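You operate a simulated robot arm through the tools that you are given. There is no shell and no other tool.

You run a simulated robot arm. Do the job below in one go: nothing can be reset, and whatever is moved stays where it is left.

TASK
Close both paint tubs, unclip the pink card and lay it on the sideboard.
Fine: each lid on the tub of its colour.

It is judged by the outcome, as a careful person would: the job done as asked, and still so three seconds after it is handed in. It fails if anything else is knocked over, pushed out of place, dropped, spilled or broken. A push-on lid holds only when it is set on centred and level and pressed home; a screw cap is set on level and turned clockwise until tight.

THE ROBOT
A 6-joint arm with a two-finger gripper, fixed in place. Base frame: the origin is at the foot of the arm, x ahead of it, y to its left, z up; the work surface is at about z = 800. Readings come in mm, degrees, newtons and seconds.
With the tool pointing down near the work surface it reaches from about 100 to 700 mm from the base axis. Its first joint turns from -66.0 to 66.0 degrees. Payload 2.45 kg.
The TCP is the grasp point between the finger pads, 30 mm short of the fingertips. In the tool frame z runs along the fingers and y along their closing line. Largest opening 106 mm; the body of the gripper starts 79 mm behind the TCP.
Orientation is that of the tool frame in the base frame, as a unit quaternion [w, x, y, z]. With the fingers straight down and closing along the base's y, the tool's x points along the base's -x, its y along +y and its z along -z.

THE INTERFACE
- The arm moves only by the tool nudge_tool. Its argument "commands" is a list that holds one entry, the list of rows, each a list of 7 numbers: the shift along the tool's x, y, z in m, then the turn, a rotation vector about the tool's x, y, z in degrees, then the opening, from 0 (shut) to 1 (fully open). In form: [[[tx, ty, tz, wx, wy, wz, fingers], ...]]. A call has 1 to 20 rows; each row is the pose to reach, as a shift and turn from the pose commanded when the call began, along the tool's axes at that moment. Rows are played at 5 a second. More than 50 mm and 8.6 degrees between two rows, or a gripper value outside its range, and nothing of the call is played. Where a pose cannot be reached the arm comes as near as it can. A force on the tool above 60 N (or 10 N above the force at the start of the call, whichever is more), or a blocked arm, ends the call early, and 0.2 s more pass. Each finger travels about 153 mm/s and halts on what it meets, pressing with about 34 N; the grip force reading is that of the motor and also rises with nothing between the fingers. The clock runs only during rows and for 0.2 s after the last one: add rows that repeat a pose to give the fingers time. The reply holds the time, the measured pose of the TCP, the force on the tool along the base axes, the opening and the grip force, in the units named above and with some noise, with the torque about the TCP (base axes, N m) and any sound that the robot's microphone picked up.
- Cameras (640 x 400 px; columns grow to the right, rows downward): "scene" is fixed at [51.6, 433.8, 1371]; the picture's right is [-0.67, -0.74, 0.00], its down [-0.63, 0.57, -0.53] and it looks along [0.39, -0.35, -0.85] (base axes); focal length 214 px, centre (320, 200). "wrist" rides on the gripper at [76, -2, -106] in the tool frame; the picture's right is [0.02, 1.00, 0.00], its down [-0.78, 0.02, -0.62] and it looks along [-0.62, 0.01, 0.78] (tool axes); focal length 247 px, centre (320, 200). There is no depth. A picture from a camera that has moved, and an enlarged one, comes with that camera's place and axes in the base frame and with its lens.
- capture(camera): a new picture of that camera. No time passes.
- zoom(camera, box): a new picture of the part [left, top, right, bottom] of that camera's present view, enlarged. No time passes.
- job_done(): hands the job in; it is judged then, once.

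Nothing tells you positions but the pictures and the camera data. Unless the task says otherwise, let go and move clear before handing in.

The tools are called after ">>>" by a JSON object that holds its "fn" and its "kwargs". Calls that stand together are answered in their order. nudge_tool: Moves the arm, as the interface text tells. Its arguments: {"type":"object","properties":{"commands":{"type":"array","items":{"type":"array","items":{"type":"array","items":{"type":"number"}}}}},"required":["commands"]} The other tools are called the same way: capture (camera) takes a picture; zoom (camera, box) takes an enlarged picture of a part of a camera's view; job_done () hands the job in.

At the start:

```text
clock: 0.0
tool_pos: [280.1, 138.4, 1142.0]
ee_rot: [0.0, 0.0, 1.0, 0.001]
wrist_force: [0.2, 0.3, 0.8]
torque: [-0.02, -0.01, 0.0]
gripper_width: 106.1
finger_force: 0.1
```

scene: 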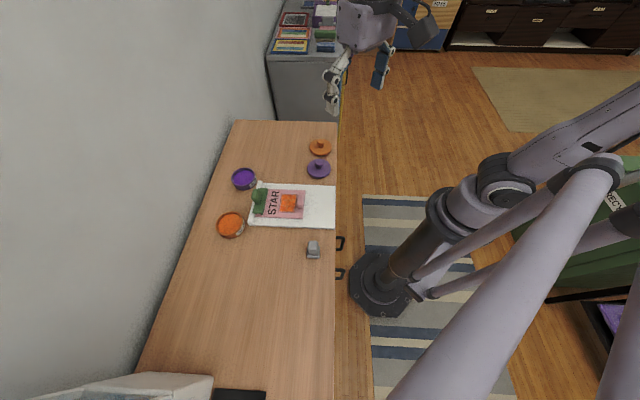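
wrist: 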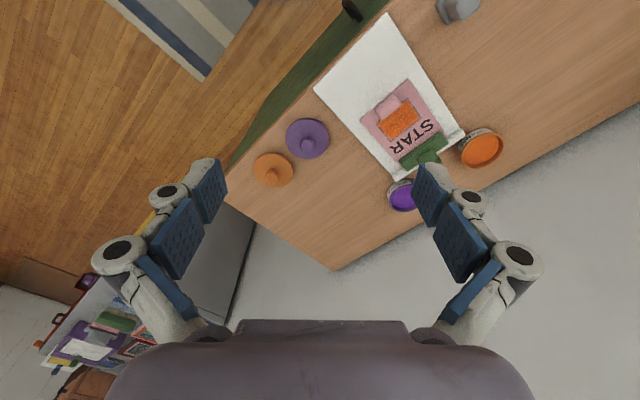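

I see a sideboard with an orange and a purple tub, two knobbed lids, and a white board with a pink card held by a green clip. I'll take enlarged pictures to work out positions.

>>> {"fn": "zoom", "kwargs": {"camera": "scene", "box": [200, 120, 360, 270]}}

>>> {"fn": "zoom", "kwargs": {"camera": "wrist", "box": [230, 0, 550, 220]}}

```text
2.67 times, centred on (280, 195) of scene
camera zoom: at [51.6, 433.8, 1371.0], right [-0.67, -0.74, 0.0], down [-0.63, 0.57, -0.53], along [0.39, -0.35, -0.85], focal length 572 px, centre (427, 213)
```

zoom: 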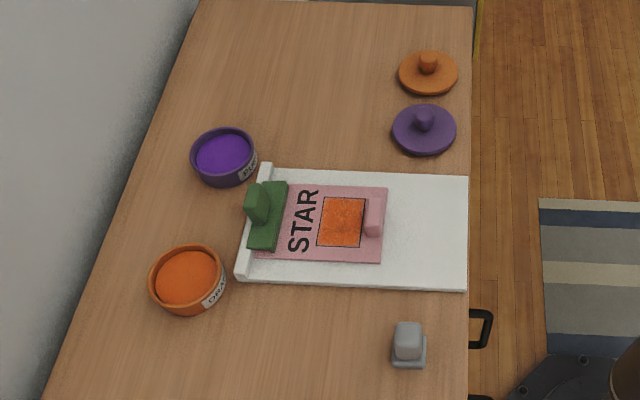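

```text
1.82 times, centred on (390, 110) of wrist
camera zoom: at [204.0, 135.7, 1250.5], right [-0.02, 1.0, 0.0], down [0.78, 0.02, 0.62], along [0.62, 0.01, -0.78], focal length 449 px, centre (193, 364)
```

zoom: 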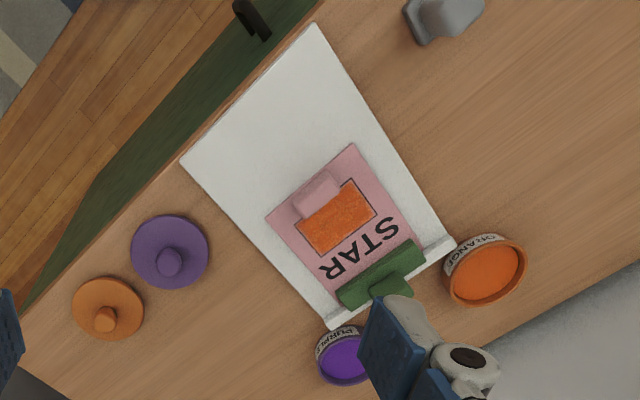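

The tubs stand towards the wall, the lids towards the front edge. The card lies on a white board under a green clip. I'll look closer at the clip, the card and the lids.

>>> {"fn": "zoom", "kwargs": {"camera": "scene", "box": [245, 175, 309, 215]}}

>>> {"fn": "zoom", "kwargs": {"camera": "wrist", "box": [350, 70, 510, 170]}}

>>> {"fn": "zoom", "kwargs": {"camera": "wrist", "box": [230, 100, 358, 180]}}

>>> {"fn": "zoom", "kwargs": {"camera": "scene", "box": [280, 130, 344, 190]}}

```text
10.00 times, centred on (277, 195) of scene
camera zoom: at [51.6, 433.8, 1371.0], right [-0.67, -0.74, 0.0], down [-0.63, 0.57, -0.53], along [0.39, -0.35, -0.85], focal length 2145 px, centre (750, 250)
```

zoom: 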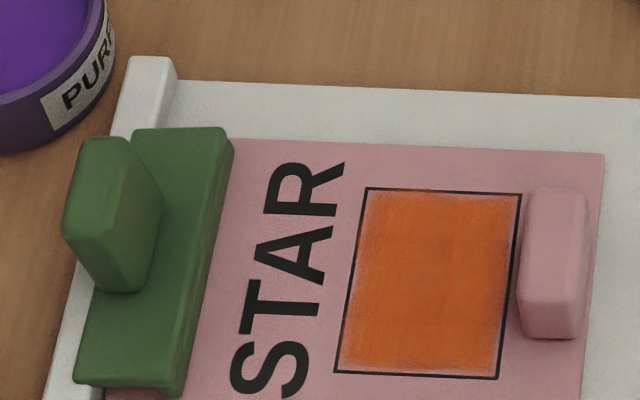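

```text
4.00 times, centred on (430, 120) of wrist
camera zoom: at [204.0, 135.7, 1250.5], right [-0.02, 1.0, 0.0], down [0.78, 0.02, 0.62], along [0.62, 0.01, -0.78], focal length 988 px, centre (-120, 520)
```

zoom: 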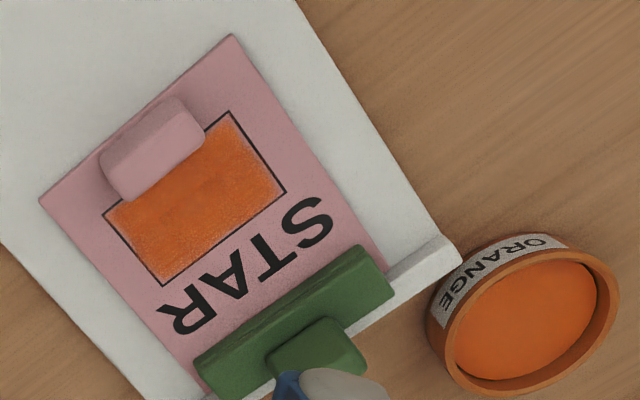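

```text
5.00 times, centred on (294, 140) of wrist
camera zoom: at [204.0, 135.7, 1250.5], right [-0.02, 1.0, 0.0], down [0.78, 0.02, 0.62], along [0.62, 0.01, -0.78], focal length 1235 px, centre (450, 500)
```

zoom: 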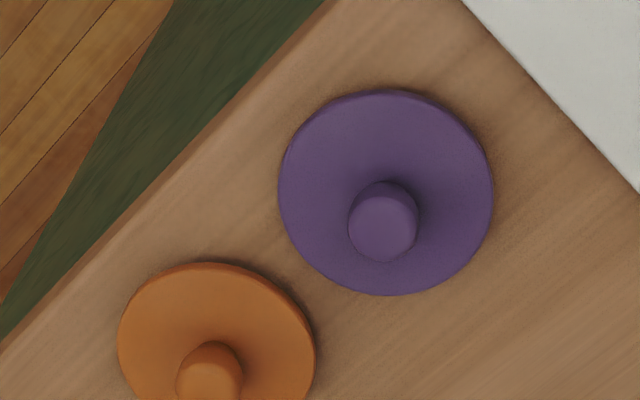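

```text
6.67 times, centred on (312, 160) of scene
camera zoom: at [51.6, 433.8, 1371.0], right [-0.67, -0.74, 0.0], down [-0.63, 0.57, -0.53], along [0.39, -0.35, -0.85], focal length 1430 px, centre (373, 467)
```

zoom: 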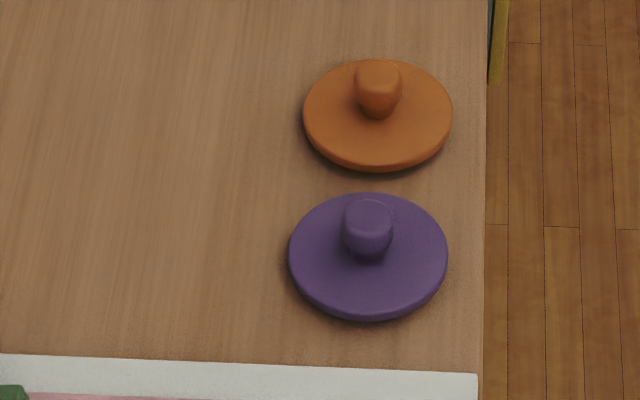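

The clip looks like a green jaw with a knob that bears on the card, and the card has a pink grip tab. I'll turn the tool 45° to line up with the sideboard and look at the clip and tubs from closer.

>>> {"fn": "nudge_tool", "kwargs": {"commands": [[[-0.002, 0.01, 0.01, 0, 0, -7.5, 1], [-0.004, 0.02, 0.02, 0, 0, -15, 1], [-0.006, 0.03, 0.03, 0, 0, -22.5, 1], [-0.008, 0.042, 0.042, 0, 0, -30, 1], [-0.009, 0.052, 0.052, 0, 0, -37.5, 1], [-0.01, 0.062, 0.062, 0, 0, -45, 1], [-0.01, 0.062, 0.062, 0, 0, -45, 1]]]}}

>>> {"fn": "capture", "kwargs": {"camera": "wrist"}}

>>> {"fn": "capture", "kwargs": {"camera": "scene"}}

```text
clock: 1.6
tool_pos: [291.0, 200.5, 1080.4]
ee_rot: [0.0, -0.383, 0.924, 0.001]
wrist_force: [1.4, 0.2, -0.4]
torque: [-0.01, 0.0, -0.01]
gripper_width: 106.1
finger_force: 0.1
```

```text
taken
camera wrist: at [237.7, 144.0, 1187.9], right [-0.72, 0.69, 0.0], down [0.54, 0.57, 0.62], along [0.43, 0.45, -0.78], focal length 247 px, centre (320, 200)
```

wrist: 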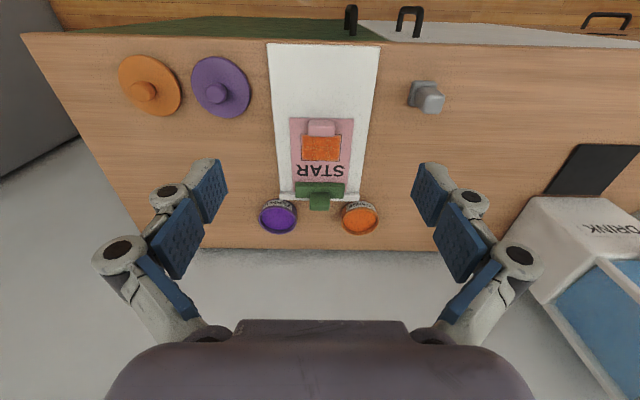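

```text
taken
```

scene: 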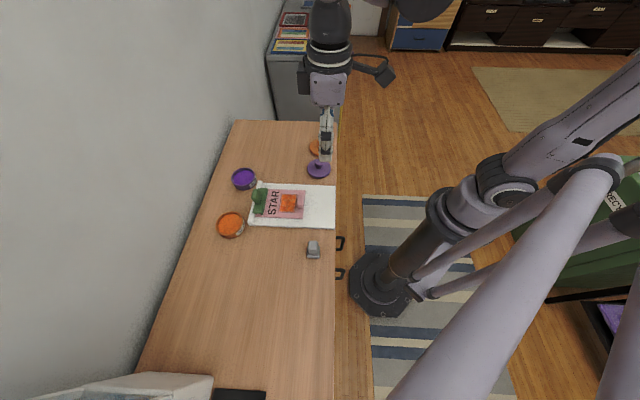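

>>> {"fn": "zoom", "kwargs": {"camera": "wrist", "box": [248, 100, 408, 250]}}

>>> {"fn": "zoom", "kwargs": {"camera": "wrist", "box": [100, 40, 260, 130]}}

>>> {"fn": "zoom", "kwargs": {"camera": "wrist", "box": [280, 165, 370, 225]}}

>>> {"fn": "zoom", "kwargs": {"camera": "wrist", "box": [390, 60, 470, 130]}}

```text
2.67 times, centred on (328, 175) of wrist
camera zoom: at [237.7, 144.0, 1187.9], right [-0.72, 0.69, 0.0], down [0.54, 0.57, 0.62], along [0.43, 0.45, -0.78], focal length 659 px, centre (299, 267)
```

zoom: 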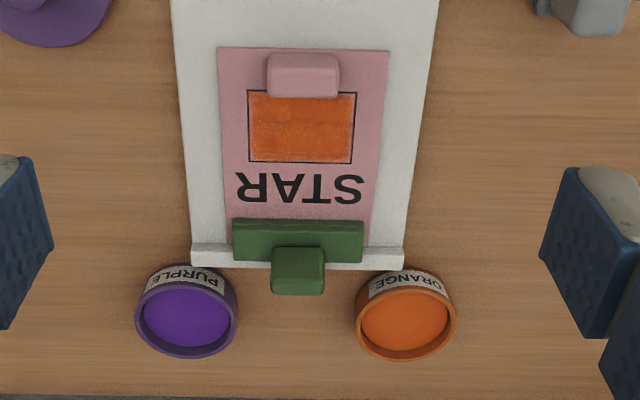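

```text
4.00 times, centred on (180, 85) of wrist
camera zoom: at [237.7, 144.0, 1187.9], right [-0.72, 0.69, 0.0], down [0.54, 0.57, 0.62], along [0.43, 0.45, -0.78], focal length 988 px, centre (880, 660)
```

zoom: 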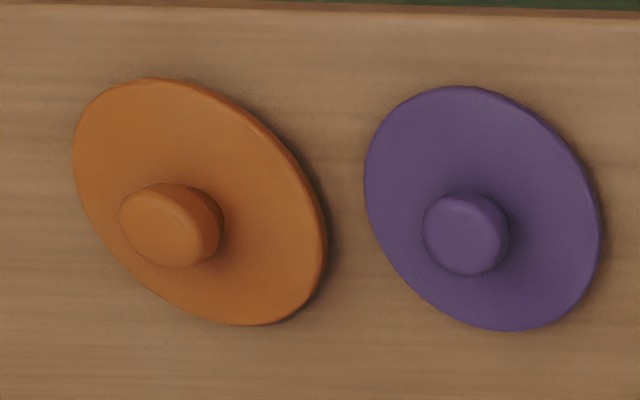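

```text
6.67 times, centred on (325, 195) of wrist
camera zoom: at [237.7, 144.0, 1187.9], right [-0.72, 0.69, 0.0], down [0.54, 0.57, 0.62], along [0.43, 0.45, -0.78], focal length 1646 px, centre (287, 233)
```

zoom: 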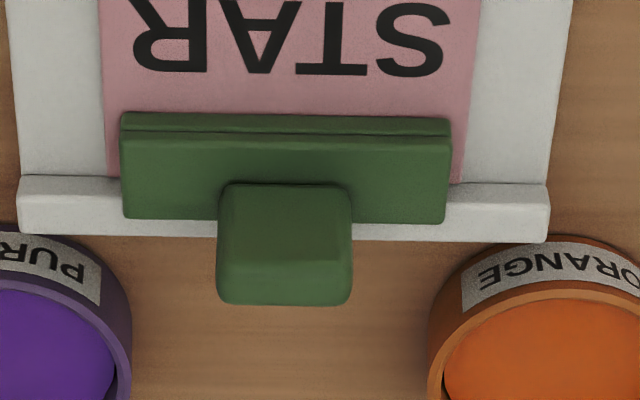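

```text
5.71 times, centred on (430, 95) of wrist
camera zoom: at [237.7, 144.0, 1187.9], right [-0.72, 0.69, 0.0], down [0.54, 0.57, 0.62], along [0.43, 0.45, -0.78], focal length 1411 px, centre (-309, 800)
```

zoom: 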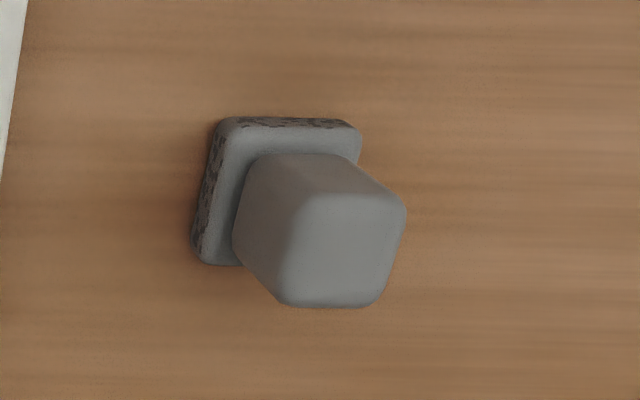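

The lids lie at about purple (406, 114) and orange (477, 44). The tubs are at about purple (529, 330) and orange (412, 445). I'll hover over the purple lid to refine its position.

>>> {"fn": "nudge_tool", "kwargs": {"commands": [[[-0.003, -0.024, 0.02, 0, 0, 0, 1], [-0.007, -0.048, 0.05, 0, 0, 0, 1], [-0.01, -0.072, 0.075, 0, 0, 0, 1], [-0.013, -0.096, 0.1, 0, 0, 0, 1], [-0.017, -0.12, 0.125, 0, 0, 0, 0.8], [-0.0202, -0.1425, 0.15, 0, 0, 0, 0.6], [-0.0202, -0.1425, 0.15, 0, 0, 0, 0.6]]]}}

>>> {"fn": "capture", "kwargs": {"camera": "wrist"}}

>>> {"fn": "zoom", "kwargs": {"camera": "scene", "box": [240, 110, 360, 230]}}

```text
clock: 3.2
tool_pos: [405.8, 113.5, 929.1]
ee_rot: [0.0, -0.383, 0.924, 0.0]
wrist_force: [0.4, 0.1, -0.1]
torque: [-0.02, -0.02, -0.02]
gripper_width: 63.8
finger_force: 0.0
```

```text
taken
camera wrist: at [352.0, 57.1, 1038.0], right [-0.72, 0.69, 0.0], down [0.54, 0.57, 0.62], along [0.43, 0.45, -0.78], focal length 247 px, centre (320, 200)
```

wrist: 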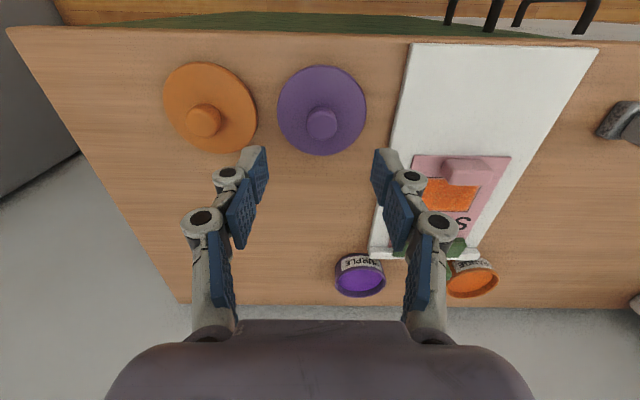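

```text
3.33 times, centred on (300, 170) of scene
camera zoom: at [51.7, 433.8, 1371.0], right [-0.67, -0.74, 0.0], down [-0.63, 0.57, -0.53], along [0.39, -0.35, -0.85], focal length 715 px, centre (387, 300)
```

zoom: 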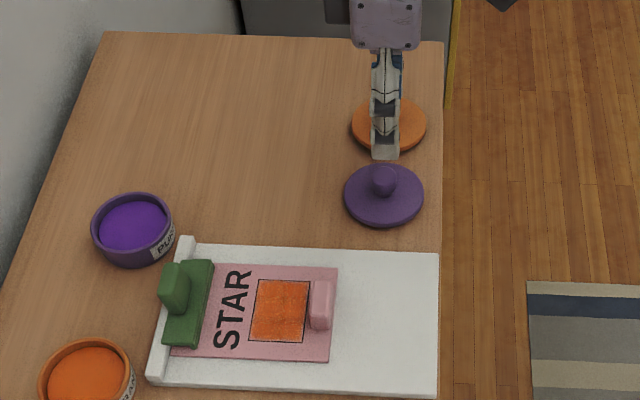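

>>> {"fn": "zoom", "kwargs": {"camera": "wrist", "box": [150, 50, 390, 200]}}

>>> {"fn": "zoom", "kwargs": {"camera": "wrist", "box": [320, 140, 520, 310]}}

```text
2.67 times, centred on (270, 125) of wrist
camera zoom: at [352.0, 57.1, 1038.0], right [-0.72, 0.69, 0.0], down [0.54, 0.57, 0.62], along [0.43, 0.45, -0.78], focal length 659 px, centre (453, 400)
```

zoom: 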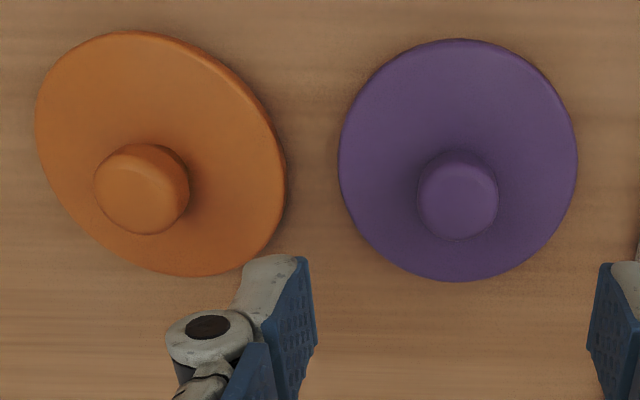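

```text
2.35 times, centred on (420, 225) of wrist
camera zoom: at [352.0, 57.1, 1038.0], right [-0.72, 0.69, 0.0], down [0.54, 0.57, 0.62], along [0.43, 0.45, -0.78], focal length 581 px, centre (85, 141)
```

zoom: 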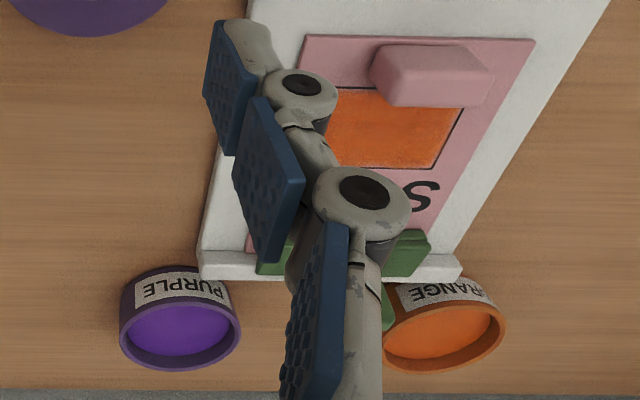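

The purple lid is centred under the gripper (about 404, 114), with its knob top near z 845. I'll lower over the knob and grip it.

>>> {"fn": "nudge_tool", "kwargs": {"commands": [[[0.001, 0, 0.02, 0, 0, 0, 0.6], [0.001, 0, 0.045, 0, 0, 0, 0.6], [0.001, 0, 0.065, 0, 0, 0, 0.6], [0.001, 0, 0.076, 0, 0, 0, 0.6], [0.001, 0, 0.081, 0, 0, 0, 0.6], [0.001, 0, 0.081, 0, 0, 0, 0.6]]]}}

>>> {"fn": "capture", "kwargs": {"camera": "wrist"}}

>>> {"fn": "zoom", "kwargs": {"camera": "scene", "box": [280, 130, 360, 190]}}

```text
clock: 4.6
tool_pos: [404.7, 112.1, 849.4]
ee_rot: [0.0, -0.382, 0.924, 0.0]
wrist_force: [0.0, -0.6, 0.0]
torque: [-0.03, 0.02, 0.01]
gripper_width: 63.9
finger_force: 0.2
```

```text
taken
camera wrist: at [351.8, 56.7, 956.9], right [-0.72, 0.69, 0.0], down [0.54, 0.57, 0.62], along [0.43, 0.45, -0.78], focal length 247 px, centre (320, 200)
```

wrist: 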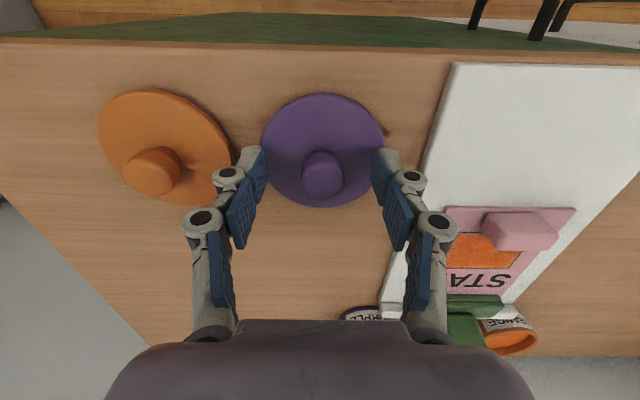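

```text
6.67 times, centred on (320, 160) of scene
camera zoom: at [51.6, 433.8, 1371.0], right [-0.67, -0.74, 0.0], down [-0.63, 0.57, -0.53], along [0.39, -0.35, -0.85], focal length 1430 px, centre (320, 467)
```

zoom: 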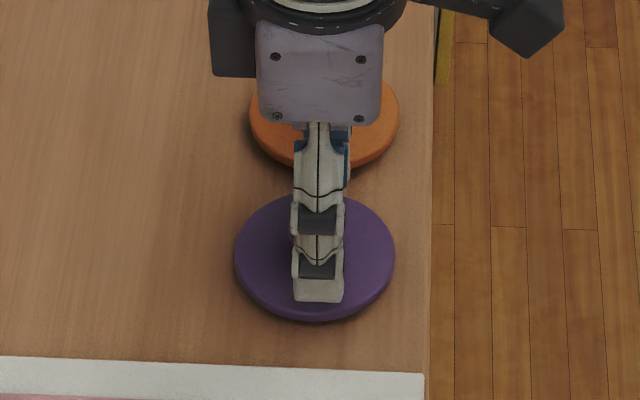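

>>> {"fn": "zoom", "kwargs": {"camera": "wrist", "box": [220, 80, 420, 220]}}

```text
2.86 times, centred on (320, 150) of wrist
camera zoom: at [351.8, 56.7, 956.9], right [-0.72, 0.69, 0.0], down [0.54, 0.57, 0.62], along [0.43, 0.45, -0.78], focal length 706 px, centre (320, 343)
```

zoom: 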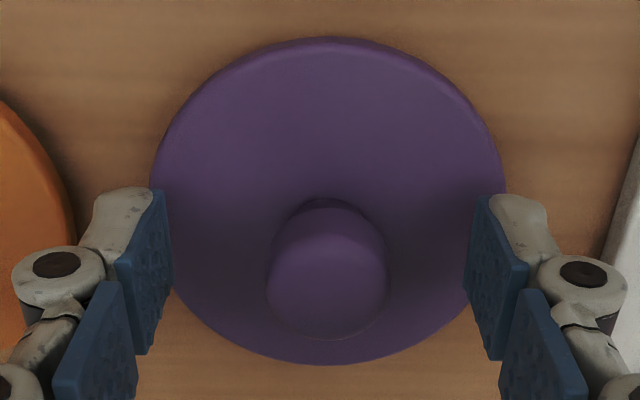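

>>> {"fn": "nudge_tool", "kwargs": {"commands": [[[0, 0.001, 0.003, 0, 0, 0, 0.6], [0, 0.001, 0.005, 0, 0, 0, 0.4], [0, 0.001, 0.005, 0, 0, 0, 0.2], [0, 0.001, 0.005, 0, 0, 0, 0], [0, 0.001, 0.005, 0, 0, 0, 0], [0, 0.001, 0.005, 0, 0, 0, 0]]]}}

>>> {"fn": "zoom", "kwargs": {"camera": "wrist", "box": [220, 80, 420, 220]}}

```text
clock: 6.0
tool_pos: [404.1, 113.4, 845.1]
ee_rot: [0.0, -0.382, 0.924, 0.0]
wrist_force: [0.3, 0.3, 1.0]
torque: [-0.02, 0.0, 0.02]
gripper_width: 23.4
finger_force: 33.8
```

```text
2.86 times, centred on (320, 150) of wrist
camera zoom: at [351.0, 58.1, 952.3], right [-0.72, 0.69, 0.0], down [0.54, 0.57, 0.62], along [0.43, 0.45, -0.78], focal length 706 px, centre (320, 343)
```

zoom: 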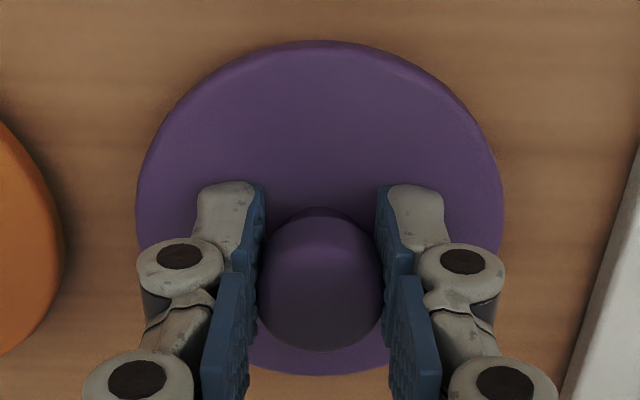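

The purple lid is gripped (23 mm knob). I'll lift it and carry it high above the purple tub, then check alignment there.

>>> {"fn": "nudge_tool", "kwargs": {"commands": [[[0, 0, -0.02, 0, 0, 0, 0], [0, 0, -0.05, 0, 0, 0, 0], [-0.03, 0.008, -0.08, 0, 0, 0, 0], [-0.065, 0.0175, -0.1, 0, 0, 0, 0], [-0.1, 0.027, -0.12, 0, 0, 0, 0], [-0.135, 0.0365, -0.135, 0, 0, 0, 0], [-0.17, 0.046, -0.15, 0, 0, 0, 0], [-0.205, 0.055, -0.16, 0, 0, 0, 0], [-0.2418, 0.065, -0.165, 0, 0, 0, 0], [-0.2418, 0.065, -0.165, 0, 0, 0, 0]]]}}

>>> {"fn": "capture", "kwargs": {"camera": "wrist"}}

>>> {"fn": "capture", "kwargs": {"camera": "scene"}}

```text
clock: 8.2
tool_pos: [529.4, 331.7, 1008.1]
ee_rot: [0.0, -0.382, 0.924, -0.001]
wrist_force: [0.3, -0.1, -0.9]
torque: [0.02, 0.04, 0.01]
gripper_width: 23.3
finger_force: 34.0
```

```text
taken
camera wrist: at [475.0, 275.8, 1116.1], right [-0.72, 0.69, 0.0], down [0.54, 0.57, 0.62], along [0.43, 0.45, -0.78], focal length 247 px, centre (320, 200)
```

wrist: 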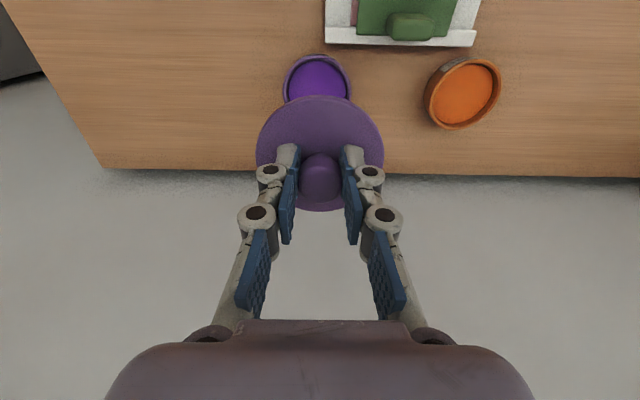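

```text
taken
```

scene: 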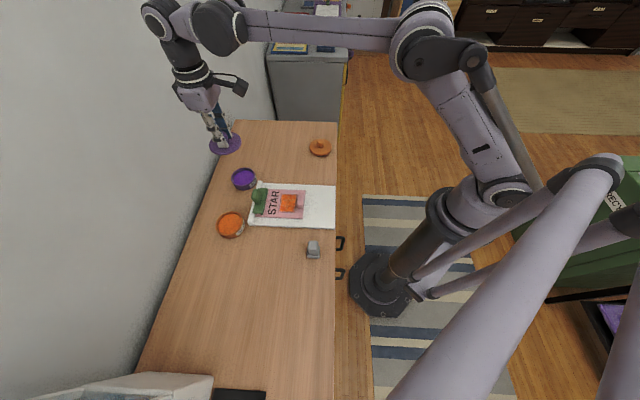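

>>> {"fn": "zoom", "kwargs": {"camera": "wrist", "box": [240, 0, 400, 120]}}

>>> {"fn": "zoom", "kwargs": {"camera": "wrist", "box": [310, 0, 520, 140]}}

```text
3.33 times, centred on (320, 60) of wrist
camera zoom: at [475.0, 275.8, 1116.1], right [-0.72, 0.69, 0.0], down [0.54, 0.57, 0.62], along [0.43, 0.45, -0.78], focal length 823 px, centre (320, 667)
```

zoom: 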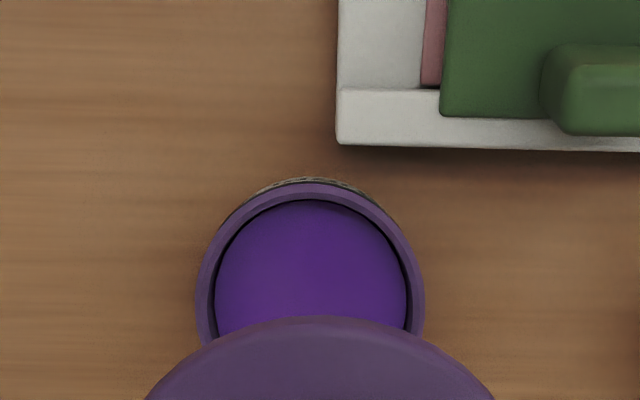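

```text
2.86 times, centred on (415, 70) of wrist
camera zoom: at [475.0, 275.8, 1116.1], right [-0.72, 0.69, 0.0], down [0.54, 0.57, 0.62], along [0.43, 0.45, -0.78], focal length 706 px, centre (49, 571)
```

zoom: 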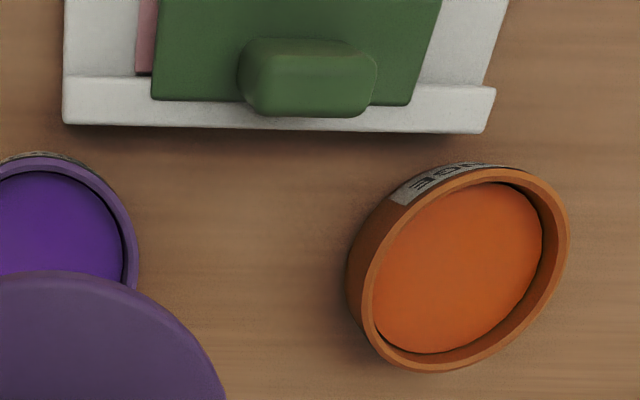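

The lid is nearly above the purple tub, about 3 mm off sideways. I'll correct this and descend to just above the rim for another check.

>>> {"fn": "nudge_tool", "kwargs": {"commands": [[[0, -0.0033, 0.025, 0, 0, 0, 0], [0, -0.0033, 0.05, 0, 0, 0, 0], [0, -0.0033, 0.075, 0, 0, 0, 0], [0, -0.0033, 0.1, 0, 0, 0, 0], [0, -0.0033, 0.115, 0, 0, 0, 0], [0, -0.0033, 0.118, 0, 0, 0, 0], [0, -0.0033, 0.118, 0, 0, 0, 0]]]}}

>>> {"fn": "zoom", "kwargs": {"camera": "wrist", "box": [220, 60, 420, 220]}}

>>> {"fn": "zoom", "kwargs": {"camera": "scene", "box": [210, 150, 280, 200]}}

```text
clock: 9.8
tool_pos: [531.3, 326.4, 890.3]
ee_rot: [0.001, -0.383, 0.924, 0.0]
wrist_force: [-0.9, -0.3, -0.4]
torque: [-0.01, -0.02, -0.03]
gripper_width: 23.5
finger_force: 33.8
```

```text
2.50 times, centred on (320, 140) of wrist
camera zoom: at [477.3, 271.4, 998.5], right [-0.72, 0.69, 0.0], down [0.54, 0.57, 0.62], along [0.43, 0.45, -0.78], focal length 617 px, centre (320, 350)
```

zoom: 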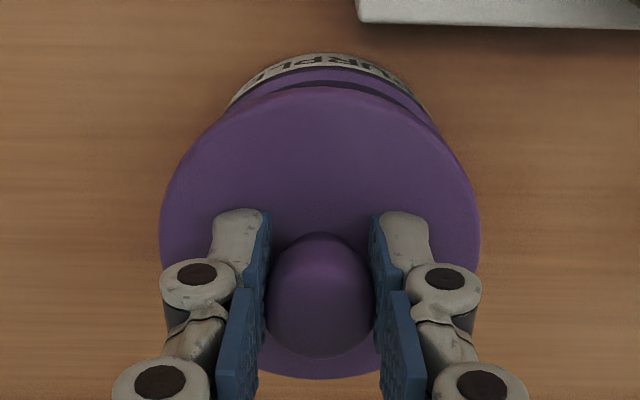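

```text
8.00 times, centred on (245, 175) of scene
camera zoom: at [51.7, 433.8, 1371.0], right [-0.67, -0.74, 0.0], down [-0.63, 0.57, -0.53], along [0.39, -0.35, -0.85], focal length 1716 px, centre (920, 400)
```

zoom: 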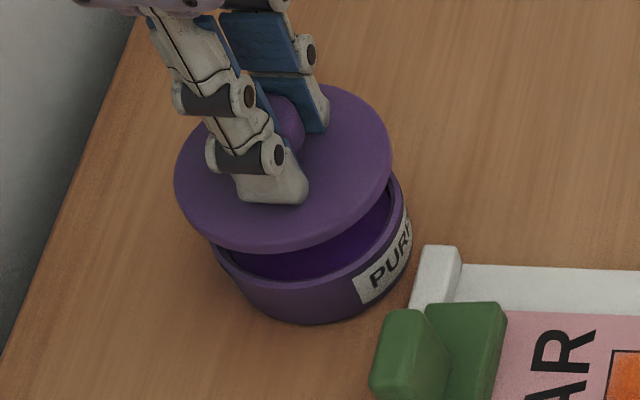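

>>> {"fn": "zoom", "kwargs": {"camera": "wrist", "box": [260, 70, 380, 145]}}

>>> {"fn": "zoom", "kwargs": {"camera": "scene", "box": [225, 155, 265, 195]}}

```text
5.33 times, centred on (320, 108) of wrist
camera zoom: at [477.3, 271.4, 998.5], right [-0.72, 0.69, 0.0], down [0.54, 0.57, 0.62], along [0.43, 0.45, -0.78], focal length 1317 px, centre (320, 693)
```

zoom: 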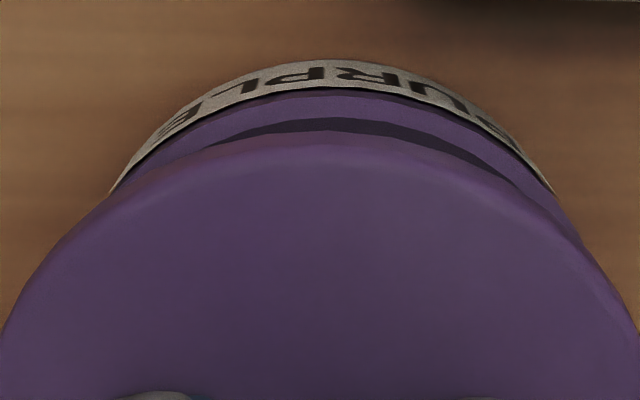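

```text
10.00 times, centred on (245, 175) of scene
camera zoom: at [51.7, 433.8, 1371.0], right [-0.67, -0.74, 0.0], down [-0.63, 0.57, -0.53], along [0.39, -0.35, -0.85], focal length 2145 px, centre (1070, 450)
```

zoom: 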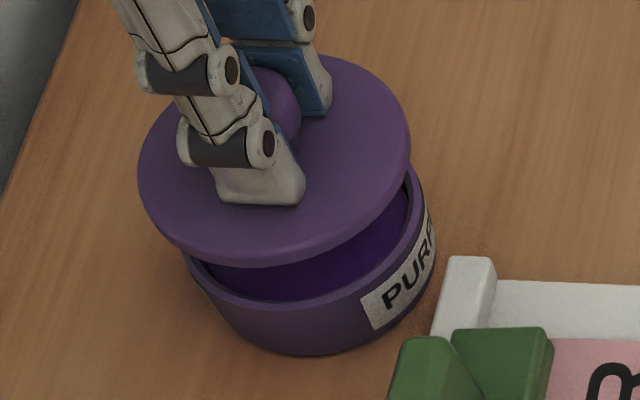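

Forward alignment looks right and the tub sits about 1.5 mm to the +y side of the tool. I'll correct that, drop to just above the rim and check again.

>>> {"fn": "nudge_tool", "kwargs": {"commands": [[[0, 0.0015, 0.004, 0, 0, 0, 0], [0, 0.0015, 0.01, 0, 0, 0, 0], [0, 0.0015, 0.014, 0, 0, 0, 0], [0, 0.0015, 0.014, 0, 0, 0, 0], [0, 0.0015, 0.014, 0, 0, 0, 0]]]}}

>>> {"fn": "zoom", "kwargs": {"camera": "wrist", "box": [260, 70, 380, 145]}}

>>> {"fn": "zoom", "kwargs": {"camera": "scene", "box": [225, 155, 265, 195]}}

```text
clock: 11.0
tool_pos: [530.3, 329.8, 878.1]
ee_rot: [0.0, -0.383, 0.924, 0.0]
wrist_force: [-0.4, -0.1, -0.8]
torque: [0.0, 0.01, 0.01]
gripper_width: 23.3
finger_force: 34.0
```

```text
5.33 times, centred on (320, 108) of wrist
camera zoom: at [477.1, 273.3, 985.6], right [-0.72, 0.69, 0.0], down [0.54, 0.57, 0.62], along [0.43, 0.45, -0.78], focal length 1317 px, centre (320, 693)
```

zoom: 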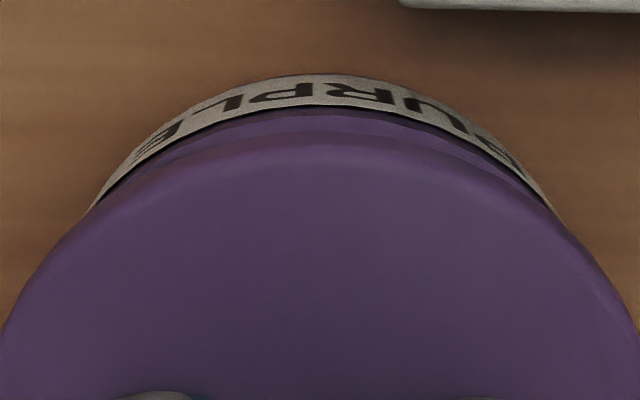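

```text
10.00 times, centred on (245, 175) of scene
camera zoom: at [51.7, 433.8, 1371.0], right [-0.67, -0.74, 0.0], down [-0.63, 0.57, -0.53], along [0.39, -0.35, -0.85], focal length 2145 px, centre (1070, 450)
```

zoom: 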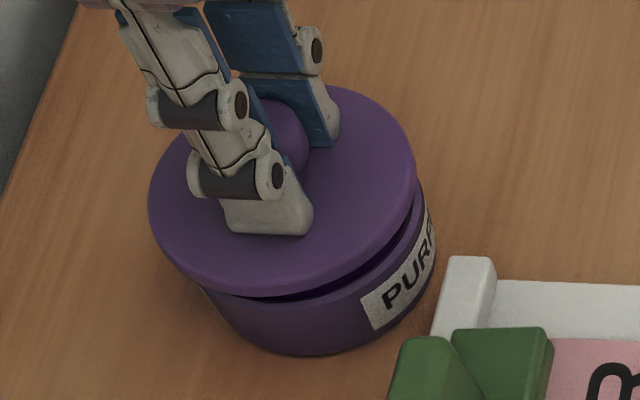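

The lid is centred over the purple tub in both views. I'll lower it gently until it meets the rim.

>>> {"fn": "nudge_tool", "kwargs": {"commands": [[[0, 0, 0.003, 0, 0, 0, 0], [0, 0, 0.006, 0, 0, 0, 0], [0, 0, 0.008, 0, 0, 0, 0], [0, 0, 0.01, 0, 0, 0, 0], [0, 0, 0.01, 0, 0, 0, 0]]]}}

>>> {"fn": "zoom", "kwargs": {"camera": "scene", "box": [225, 155, 265, 195]}}

```text
clock: 12.2
tool_pos: [530.3, 330.4, 868.3]
ee_rot: [0.0, -0.382, 0.924, 0.001]
wrist_force: [-0.6, -0.4, -0.9]
torque: [0.02, -0.02, 0.01]
gripper_width: 23.5
finger_force: 34.1
```

```text
10.00 times, centred on (245, 175) of scene
camera zoom: at [51.7, 433.8, 1371.0], right [-0.67, -0.74, 0.0], down [-0.63, 0.57, -0.53], along [0.39, -0.35, -0.85], focal length 2145 px, centre (1070, 450)
```

zoom: 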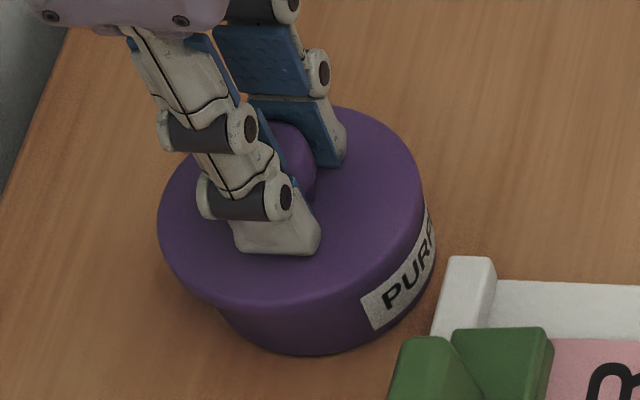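

>>> {"fn": "nudge_tool", "kwargs": {"commands": [[[0, 0, 0.001, 0, 0, 0, 0], [0, 0, 0.002, 0, 0, 0, 0], [0, 0, 0.003, 0, 0, 0, 0], [0, 0, 0.004, 0, 0, 0, 0], [0, 0, 0.004, 0, 0, 0, 0]]]}}

>>> {"fn": "zoom", "kwargs": {"camera": "scene", "box": [225, 155, 265, 195]}}

>>> {"fn": "zoom", "kwargs": {"camera": "wrist", "box": [220, 60, 420, 220]}}

```text
clock: 13.4
tool_pos: [528.7, 329.1, 865.2]
ee_rot: [0.0, -0.383, 0.924, 0.0]
wrist_force: [-9.3, -6.1, 44.8]
torque: [-0.09, 0.19, 0.0]
gripper_width: 23.4
finger_force: 34.4
heard: snap
```

```text
10.00 times, centred on (245, 175) of scene
camera zoom: at [50.7, 433.2, 1371.2], right [-0.67, -0.74, 0.0], down [-0.63, 0.57, -0.53], along [0.39, -0.35, -0.85], focal length 2145 px, centre (1070, 450)
```

zoom: 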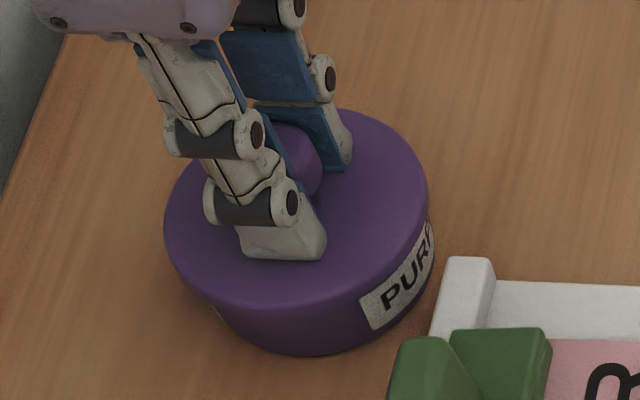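

```text
2.50 times, centred on (320, 140) of wrist
camera zoom: at [476.3, 272.7, 973.5], right [-0.72, 0.69, 0.0], down [0.54, 0.57, 0.62], along [0.43, 0.45, -0.78], focal length 617 px, centre (320, 350)
```

zoom: 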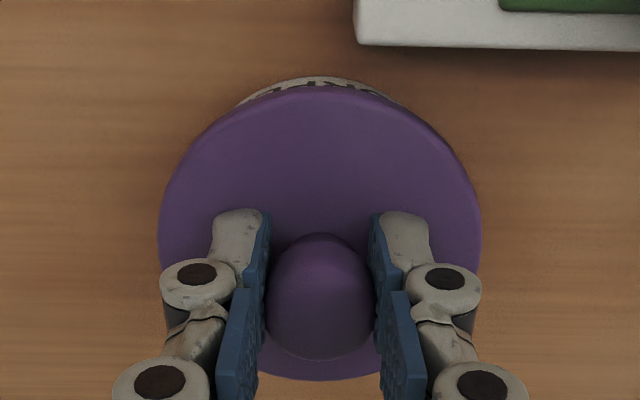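

I heard a snap: the purple lid pressed home. I'll take the load off, let go and rise to check that it is level.

>>> {"fn": "nudge_tool", "kwargs": {"commands": [[[0, 0, -0.0015, 0, 0, 0, 0], [0, 0, -0.003, 0, 0, 0, 0], [0, 0, -0.003, 0, 0, 0, 0.2], [0, 0, -0.003, 0, 0, 0, 0.4], [0, 0, -0.003, 0, 0, 0, 0.5], [0, 0, -0.02, 0, 0, 0, 0.5], [0, 0, -0.05, 0, 0, 0, 0.5], [0, 0, -0.09, 0, 0, 0, 0.5], [0, 0, -0.11, 0, 0, 0, 0.5], [0, 0, -0.11, 0, 0, 0, 0.5]]]}}

>>> {"fn": "zoom", "kwargs": {"camera": "scene", "box": [225, 155, 265, 195]}}

>>> {"fn": "capture", "kwargs": {"camera": "wrist"}}

```text
clock: 15.6
tool_pos: [532.1, 329.7, 974.0]
ee_rot: [-0.001, -0.382, 0.924, 0.0]
wrist_force: [-0.6, 0.0, 1.2]
torque: [0.03, 0.0, 0.0]
gripper_width: 53.1
finger_force: 0.0
```

```text
10.00 times, centred on (245, 175) of scene
camera zoom: at [51.6, 433.8, 1371.0], right [-0.67, -0.74, 0.0], down [-0.63, 0.57, -0.53], along [0.39, -0.35, -0.85], focal length 2145 px, centre (1070, 450)
```

zoom: 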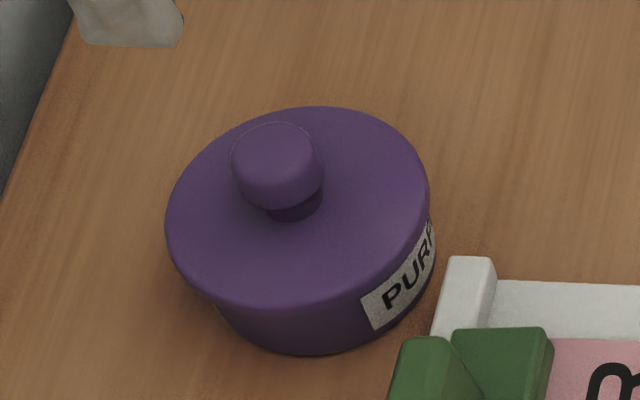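

```text
taken
camera wrist: at [479.5, 274.0, 1081.9], right [-0.72, 0.69, 0.0], down [0.54, 0.57, 0.62], along [0.43, 0.45, -0.78], focal length 247 px, centre (320, 200)
```

wrist: 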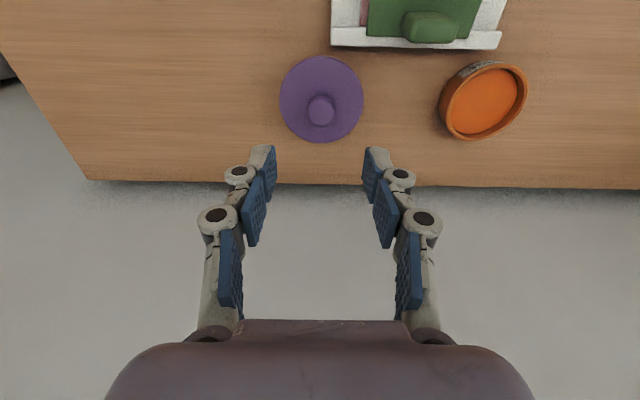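

The purple lid sits flush and level. Next I'll go to hover over the orange lid.

>>> {"fn": "nudge_tool", "kwargs": {"commands": [[[0.02, -0.014, 0, 0, 0, 0, 0.6], [0.05, -0.034, 0, 0, 0, 0, 0.6], [0.08, -0.055, 0.005, 0, 0, 0, 0.6], [0.112, -0.076, 0.01, 0, 0, 0, 0.6], [0.144, -0.098, 0.02, 0, 0, 0, 0.6], [0.176, -0.12, 0.03, 0, 0, 0, 0.6], [0.206, -0.141, 0.04, 0, 0, 0, 0.6], [0.23, -0.157, 0.044, 0, 0, 0, 0.6], [0.2407, -0.1644, 0.044, 0, 0, 0, 0.6], [0.2407, -0.1644, 0.044, 0, 0, 0, 0.6]]]}}

>>> {"fn": "zoom", "kwargs": {"camera": "wrist", "box": [220, 40, 420, 200]}}

>>> {"fn": "capture", "kwargs": {"camera": "wrist"}}

```text
clock: 17.8
tool_pos: [477.8, 43.2, 930.7]
ee_rot: [0.0, -0.383, 0.924, 0.0]
wrist_force: [0.2, -0.4, -0.1]
torque: [-0.02, -0.06, -0.02]
gripper_width: 63.7
finger_force: 0.0
```

```text
2.50 times, centred on (320, 120) of wrist
camera zoom: at [424.1, -12.6, 1038.9], right [-0.72, 0.69, 0.0], down [0.54, 0.57, 0.62], along [0.43, 0.45, -0.78], focal length 617 px, centre (320, 400)
```

zoom: 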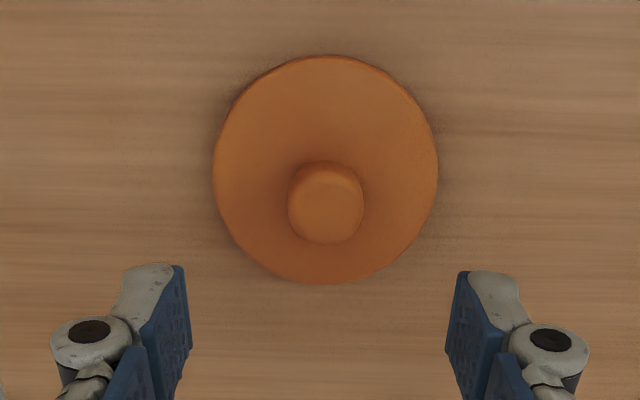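

```text
taken
camera wrist: at [424.1, -12.6, 1038.9], right [-0.72, 0.69, 0.0], down [0.54, 0.57, 0.62], along [0.43, 0.45, -0.78], focal length 247 px, centre (320, 200)
```

wrist: 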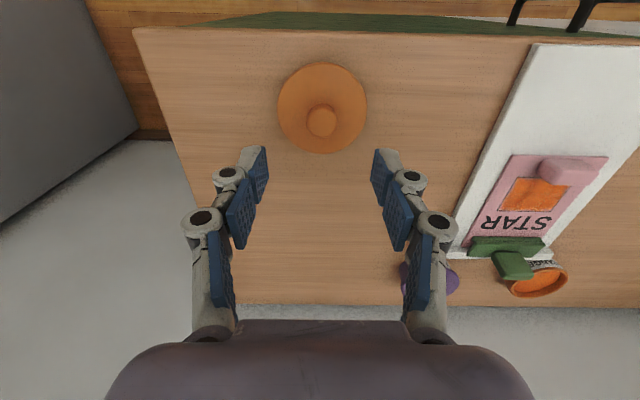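

The orange lid lies under the gripper in the same relative spot. I'll lower and grip its knob.

>>> {"fn": "nudge_tool", "kwargs": {"commands": [[[0.0025, 0.001, 0.02, 0, 0, 0, 0.6], [0.0025, 0.001, 0.045, 0, 0, 0, 0.6], [0.0025, 0.001, 0.065, 0, 0, 0, 0.6], [0.0025, 0.001, 0.078, 0, 0, 0, 0.6], [0.0025, 0.001, 0.085, 0, 0, 0, 0.6], [0.0025, 0.001, 0.085, 0, 0, 0, 0.5]]]}}

>>> {"fn": "zoom", "kwargs": {"camera": "wrist", "box": [220, 80, 420, 220]}}

```text
clock: 19.2
tool_pos: [475.5, 42.3, 843.3]
ee_rot: [0.0, -0.383, 0.924, 0.0]
wrist_force: [0.0, 0.2, -0.9]
torque: [0.03, 0.01, -0.01]
gripper_width: 53.1
finger_force: 0.0
```

```text
2.86 times, centred on (320, 150) of wrist
camera zoom: at [421.6, -13.3, 952.2], right [-0.72, 0.69, 0.0], down [0.54, 0.57, 0.62], along [0.43, 0.45, -0.78], focal length 706 px, centre (320, 343)
```

zoom: 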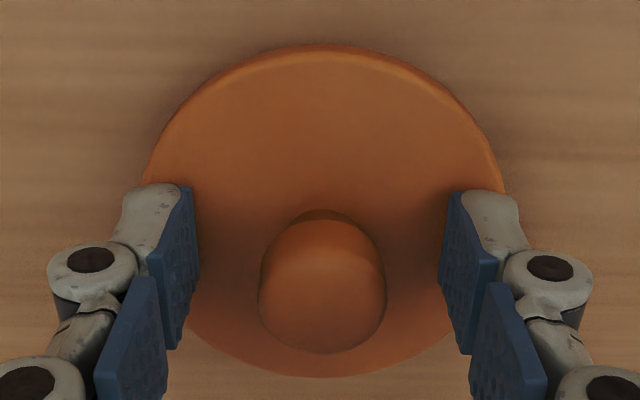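

>>> {"fn": "nudge_tool", "kwargs": {"commands": [[[0, 0, 0, 0, 0, 0, 0.3], [0, 0, 0, 0, 0, 0, 0], [0, 0, 0, 0, 0, 0, 0], [0, 0, 0, 0, 0, 0, 0]]]}}

>>> {"fn": "zoom", "kwargs": {"camera": "wrist", "box": [220, 80, 420, 220]}}

```text
clock: 20.2
tool_pos: [475.6, 41.8, 845.5]
ee_rot: [0.0, -0.383, 0.924, -0.001]
wrist_force: [0.1, -0.1, 0.2]
torque: [0.02, 0.01, -0.01]
gripper_width: 23.3
finger_force: 34.2
```

```text
2.86 times, centred on (320, 150) of wrist
camera zoom: at [421.6, -13.3, 952.4], right [-0.72, 0.69, 0.0], down [0.54, 0.57, 0.62], along [0.43, 0.45, -0.78], focal length 706 px, centre (320, 343)
```

zoom: 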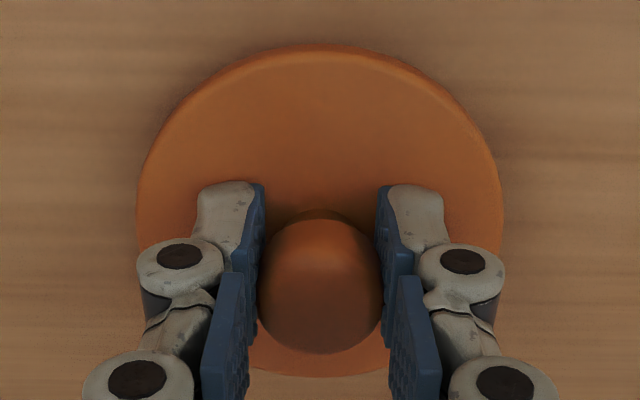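

The orange lid is gripped just like the purple one was. I'll lift and carry it high over to the orange tub at about (411, 447).

>>> {"fn": "nudge_tool", "kwargs": {"commands": [[[0, 0, -0.02, 0, 0, 0, 0], [0, 0, -0.05, 0, 0, 0, 0], [-0.015, 0.02, -0.085, 0, 0, 0, 0], [-0.035, 0.048, -0.105, 0, 0, 0, 0], [-0.056, 0.078, -0.12, 0, 0, 0, 0], [-0.078, 0.108, -0.13, 0, 0, 0, 0], [-0.1, 0.138, -0.14, 0, 0, 0, 0], [-0.122, 0.168, -0.148, 0, 0, 0, 0], [-0.144, 0.198, -0.154, 0, 0, 0, 0], [-0.166, 0.228, -0.158, 0, 0, 0, 0], [-0.188, 0.258, -0.161, 0, 0, 0, 0], [-0.21, 0.288, -0.163, 0, 0, 0, 0], [-0.228, 0.314, -0.163, 0, 0, 0, 0], [-0.241, 0.3324, -0.163, 0, 0, 0, 0], [-0.241, 0.3324, -0.163, 0, 0, 0, 0]]]}}

>>> {"fn": "capture", "kwargs": {"camera": "wrist"}}

>>> {"fn": "zoom", "kwargs": {"camera": "wrist", "box": [240, 0, 400, 120]}}

>>> {"fn": "capture", "kwargs": {"camera": "scene"}}

```text
clock: 23.4
tool_pos: [409.9, 446.9, 1006.4]
ee_rot: [0.001, -0.383, 0.924, 0.001]
wrist_force: [-0.1, 0.9, -0.5]
torque: [-0.01, 0.03, 0.01]
gripper_width: 23.7
finger_force: 34.0
```

```text
taken
camera wrist: at [356.3, 390.5, 1114.2], right [-0.72, 0.69, 0.0], down [0.54, 0.57, 0.62], along [0.43, 0.45, -0.78], focal length 247 px, centre (320, 200)
```

wrist: 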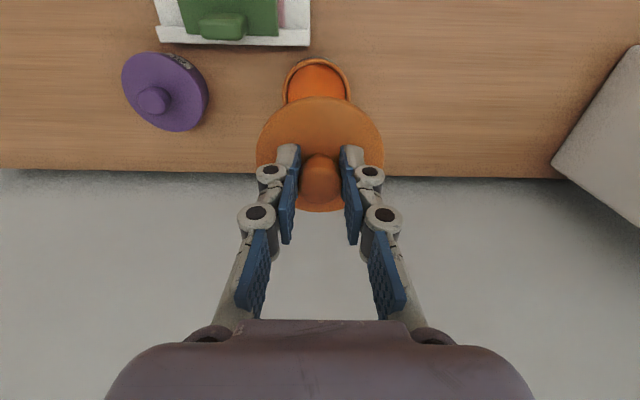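

```text
3.33 times, centred on (320, 60) of wrist
camera zoom: at [356.3, 390.5, 1114.2], right [-0.72, 0.69, 0.0], down [0.54, 0.57, 0.62], along [0.43, 0.45, -0.78], focal length 823 px, centre (320, 667)
```

zoom: 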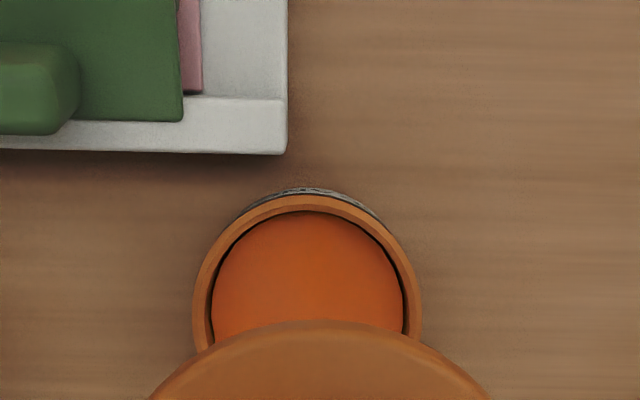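

```text
taken
```

scene: 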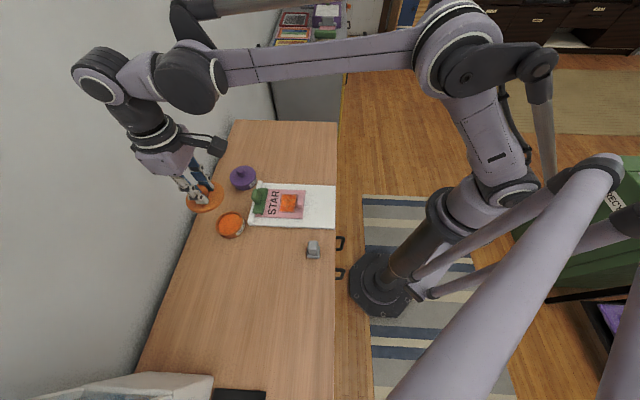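

The orange tub is about 2 mm further forward and 3 mm to the side. I'll correct and descend to just above it.

>>> {"fn": "nudge_tool", "kwargs": {"commands": [[[-0.0022, -0.0026, 0.025, 0, 0, 0, 0], [-0.0022, -0.0026, 0.05, 0, 0, 0, 0], [-0.0022, -0.0026, 0.075, 0, 0, 0, 0], [-0.0022, -0.0026, 0.1, 0, 0, 0, 0], [-0.0022, -0.0026, 0.112, 0, 0, 0, 0], [-0.0022, -0.0026, 0.116, 0, 0, 0, 0], [-0.0022, -0.0026, 0.116, 0, 0, 0, 0]]]}}

>>> {"fn": "zoom", "kwargs": {"camera": "wrist", "box": [260, 70, 380, 145]}}

>>> {"fn": "zoom", "kwargs": {"camera": "scene", "box": [210, 200, 250, 240]}}

```text
clock: 25.0
tool_pos: [412.0, 447.6, 892.2]
ee_rot: [0.0, -0.382, 0.924, 0.001]
wrist_force: [-0.3, -0.2, -0.8]
torque: [-0.02, 0.0, 0.01]
gripper_width: 23.4
finger_force: 34.3
```

```text
5.33 times, centred on (320, 108) of wrist
camera zoom: at [359.3, 390.9, 999.9], right [-0.72, 0.69, 0.0], down [0.54, 0.57, 0.62], along [0.43, 0.45, -0.78], focal length 1317 px, centre (320, 693)
```

zoom: 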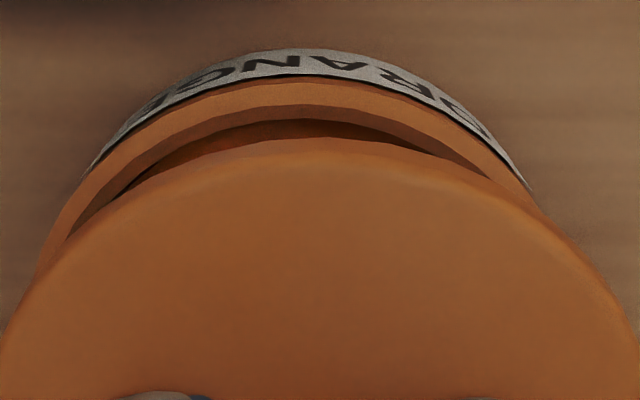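

```text
10.00 times, centred on (230, 220) of scene
camera zoom: at [51.7, 433.8, 1371.0], right [-0.67, -0.74, 0.0], down [-0.63, 0.57, -0.53], along [0.39, -0.35, -0.85], focal length 2145 px, centre (1220, 0)
```

zoom: 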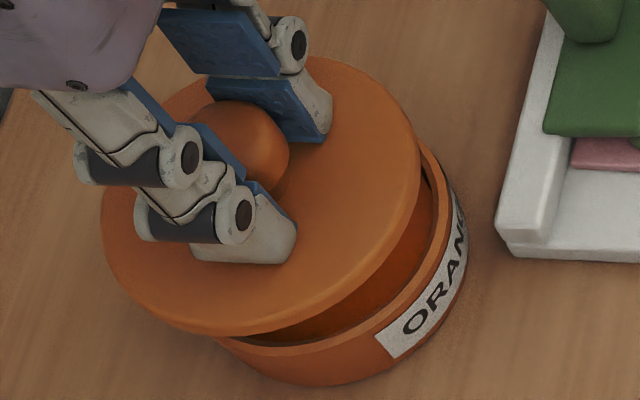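

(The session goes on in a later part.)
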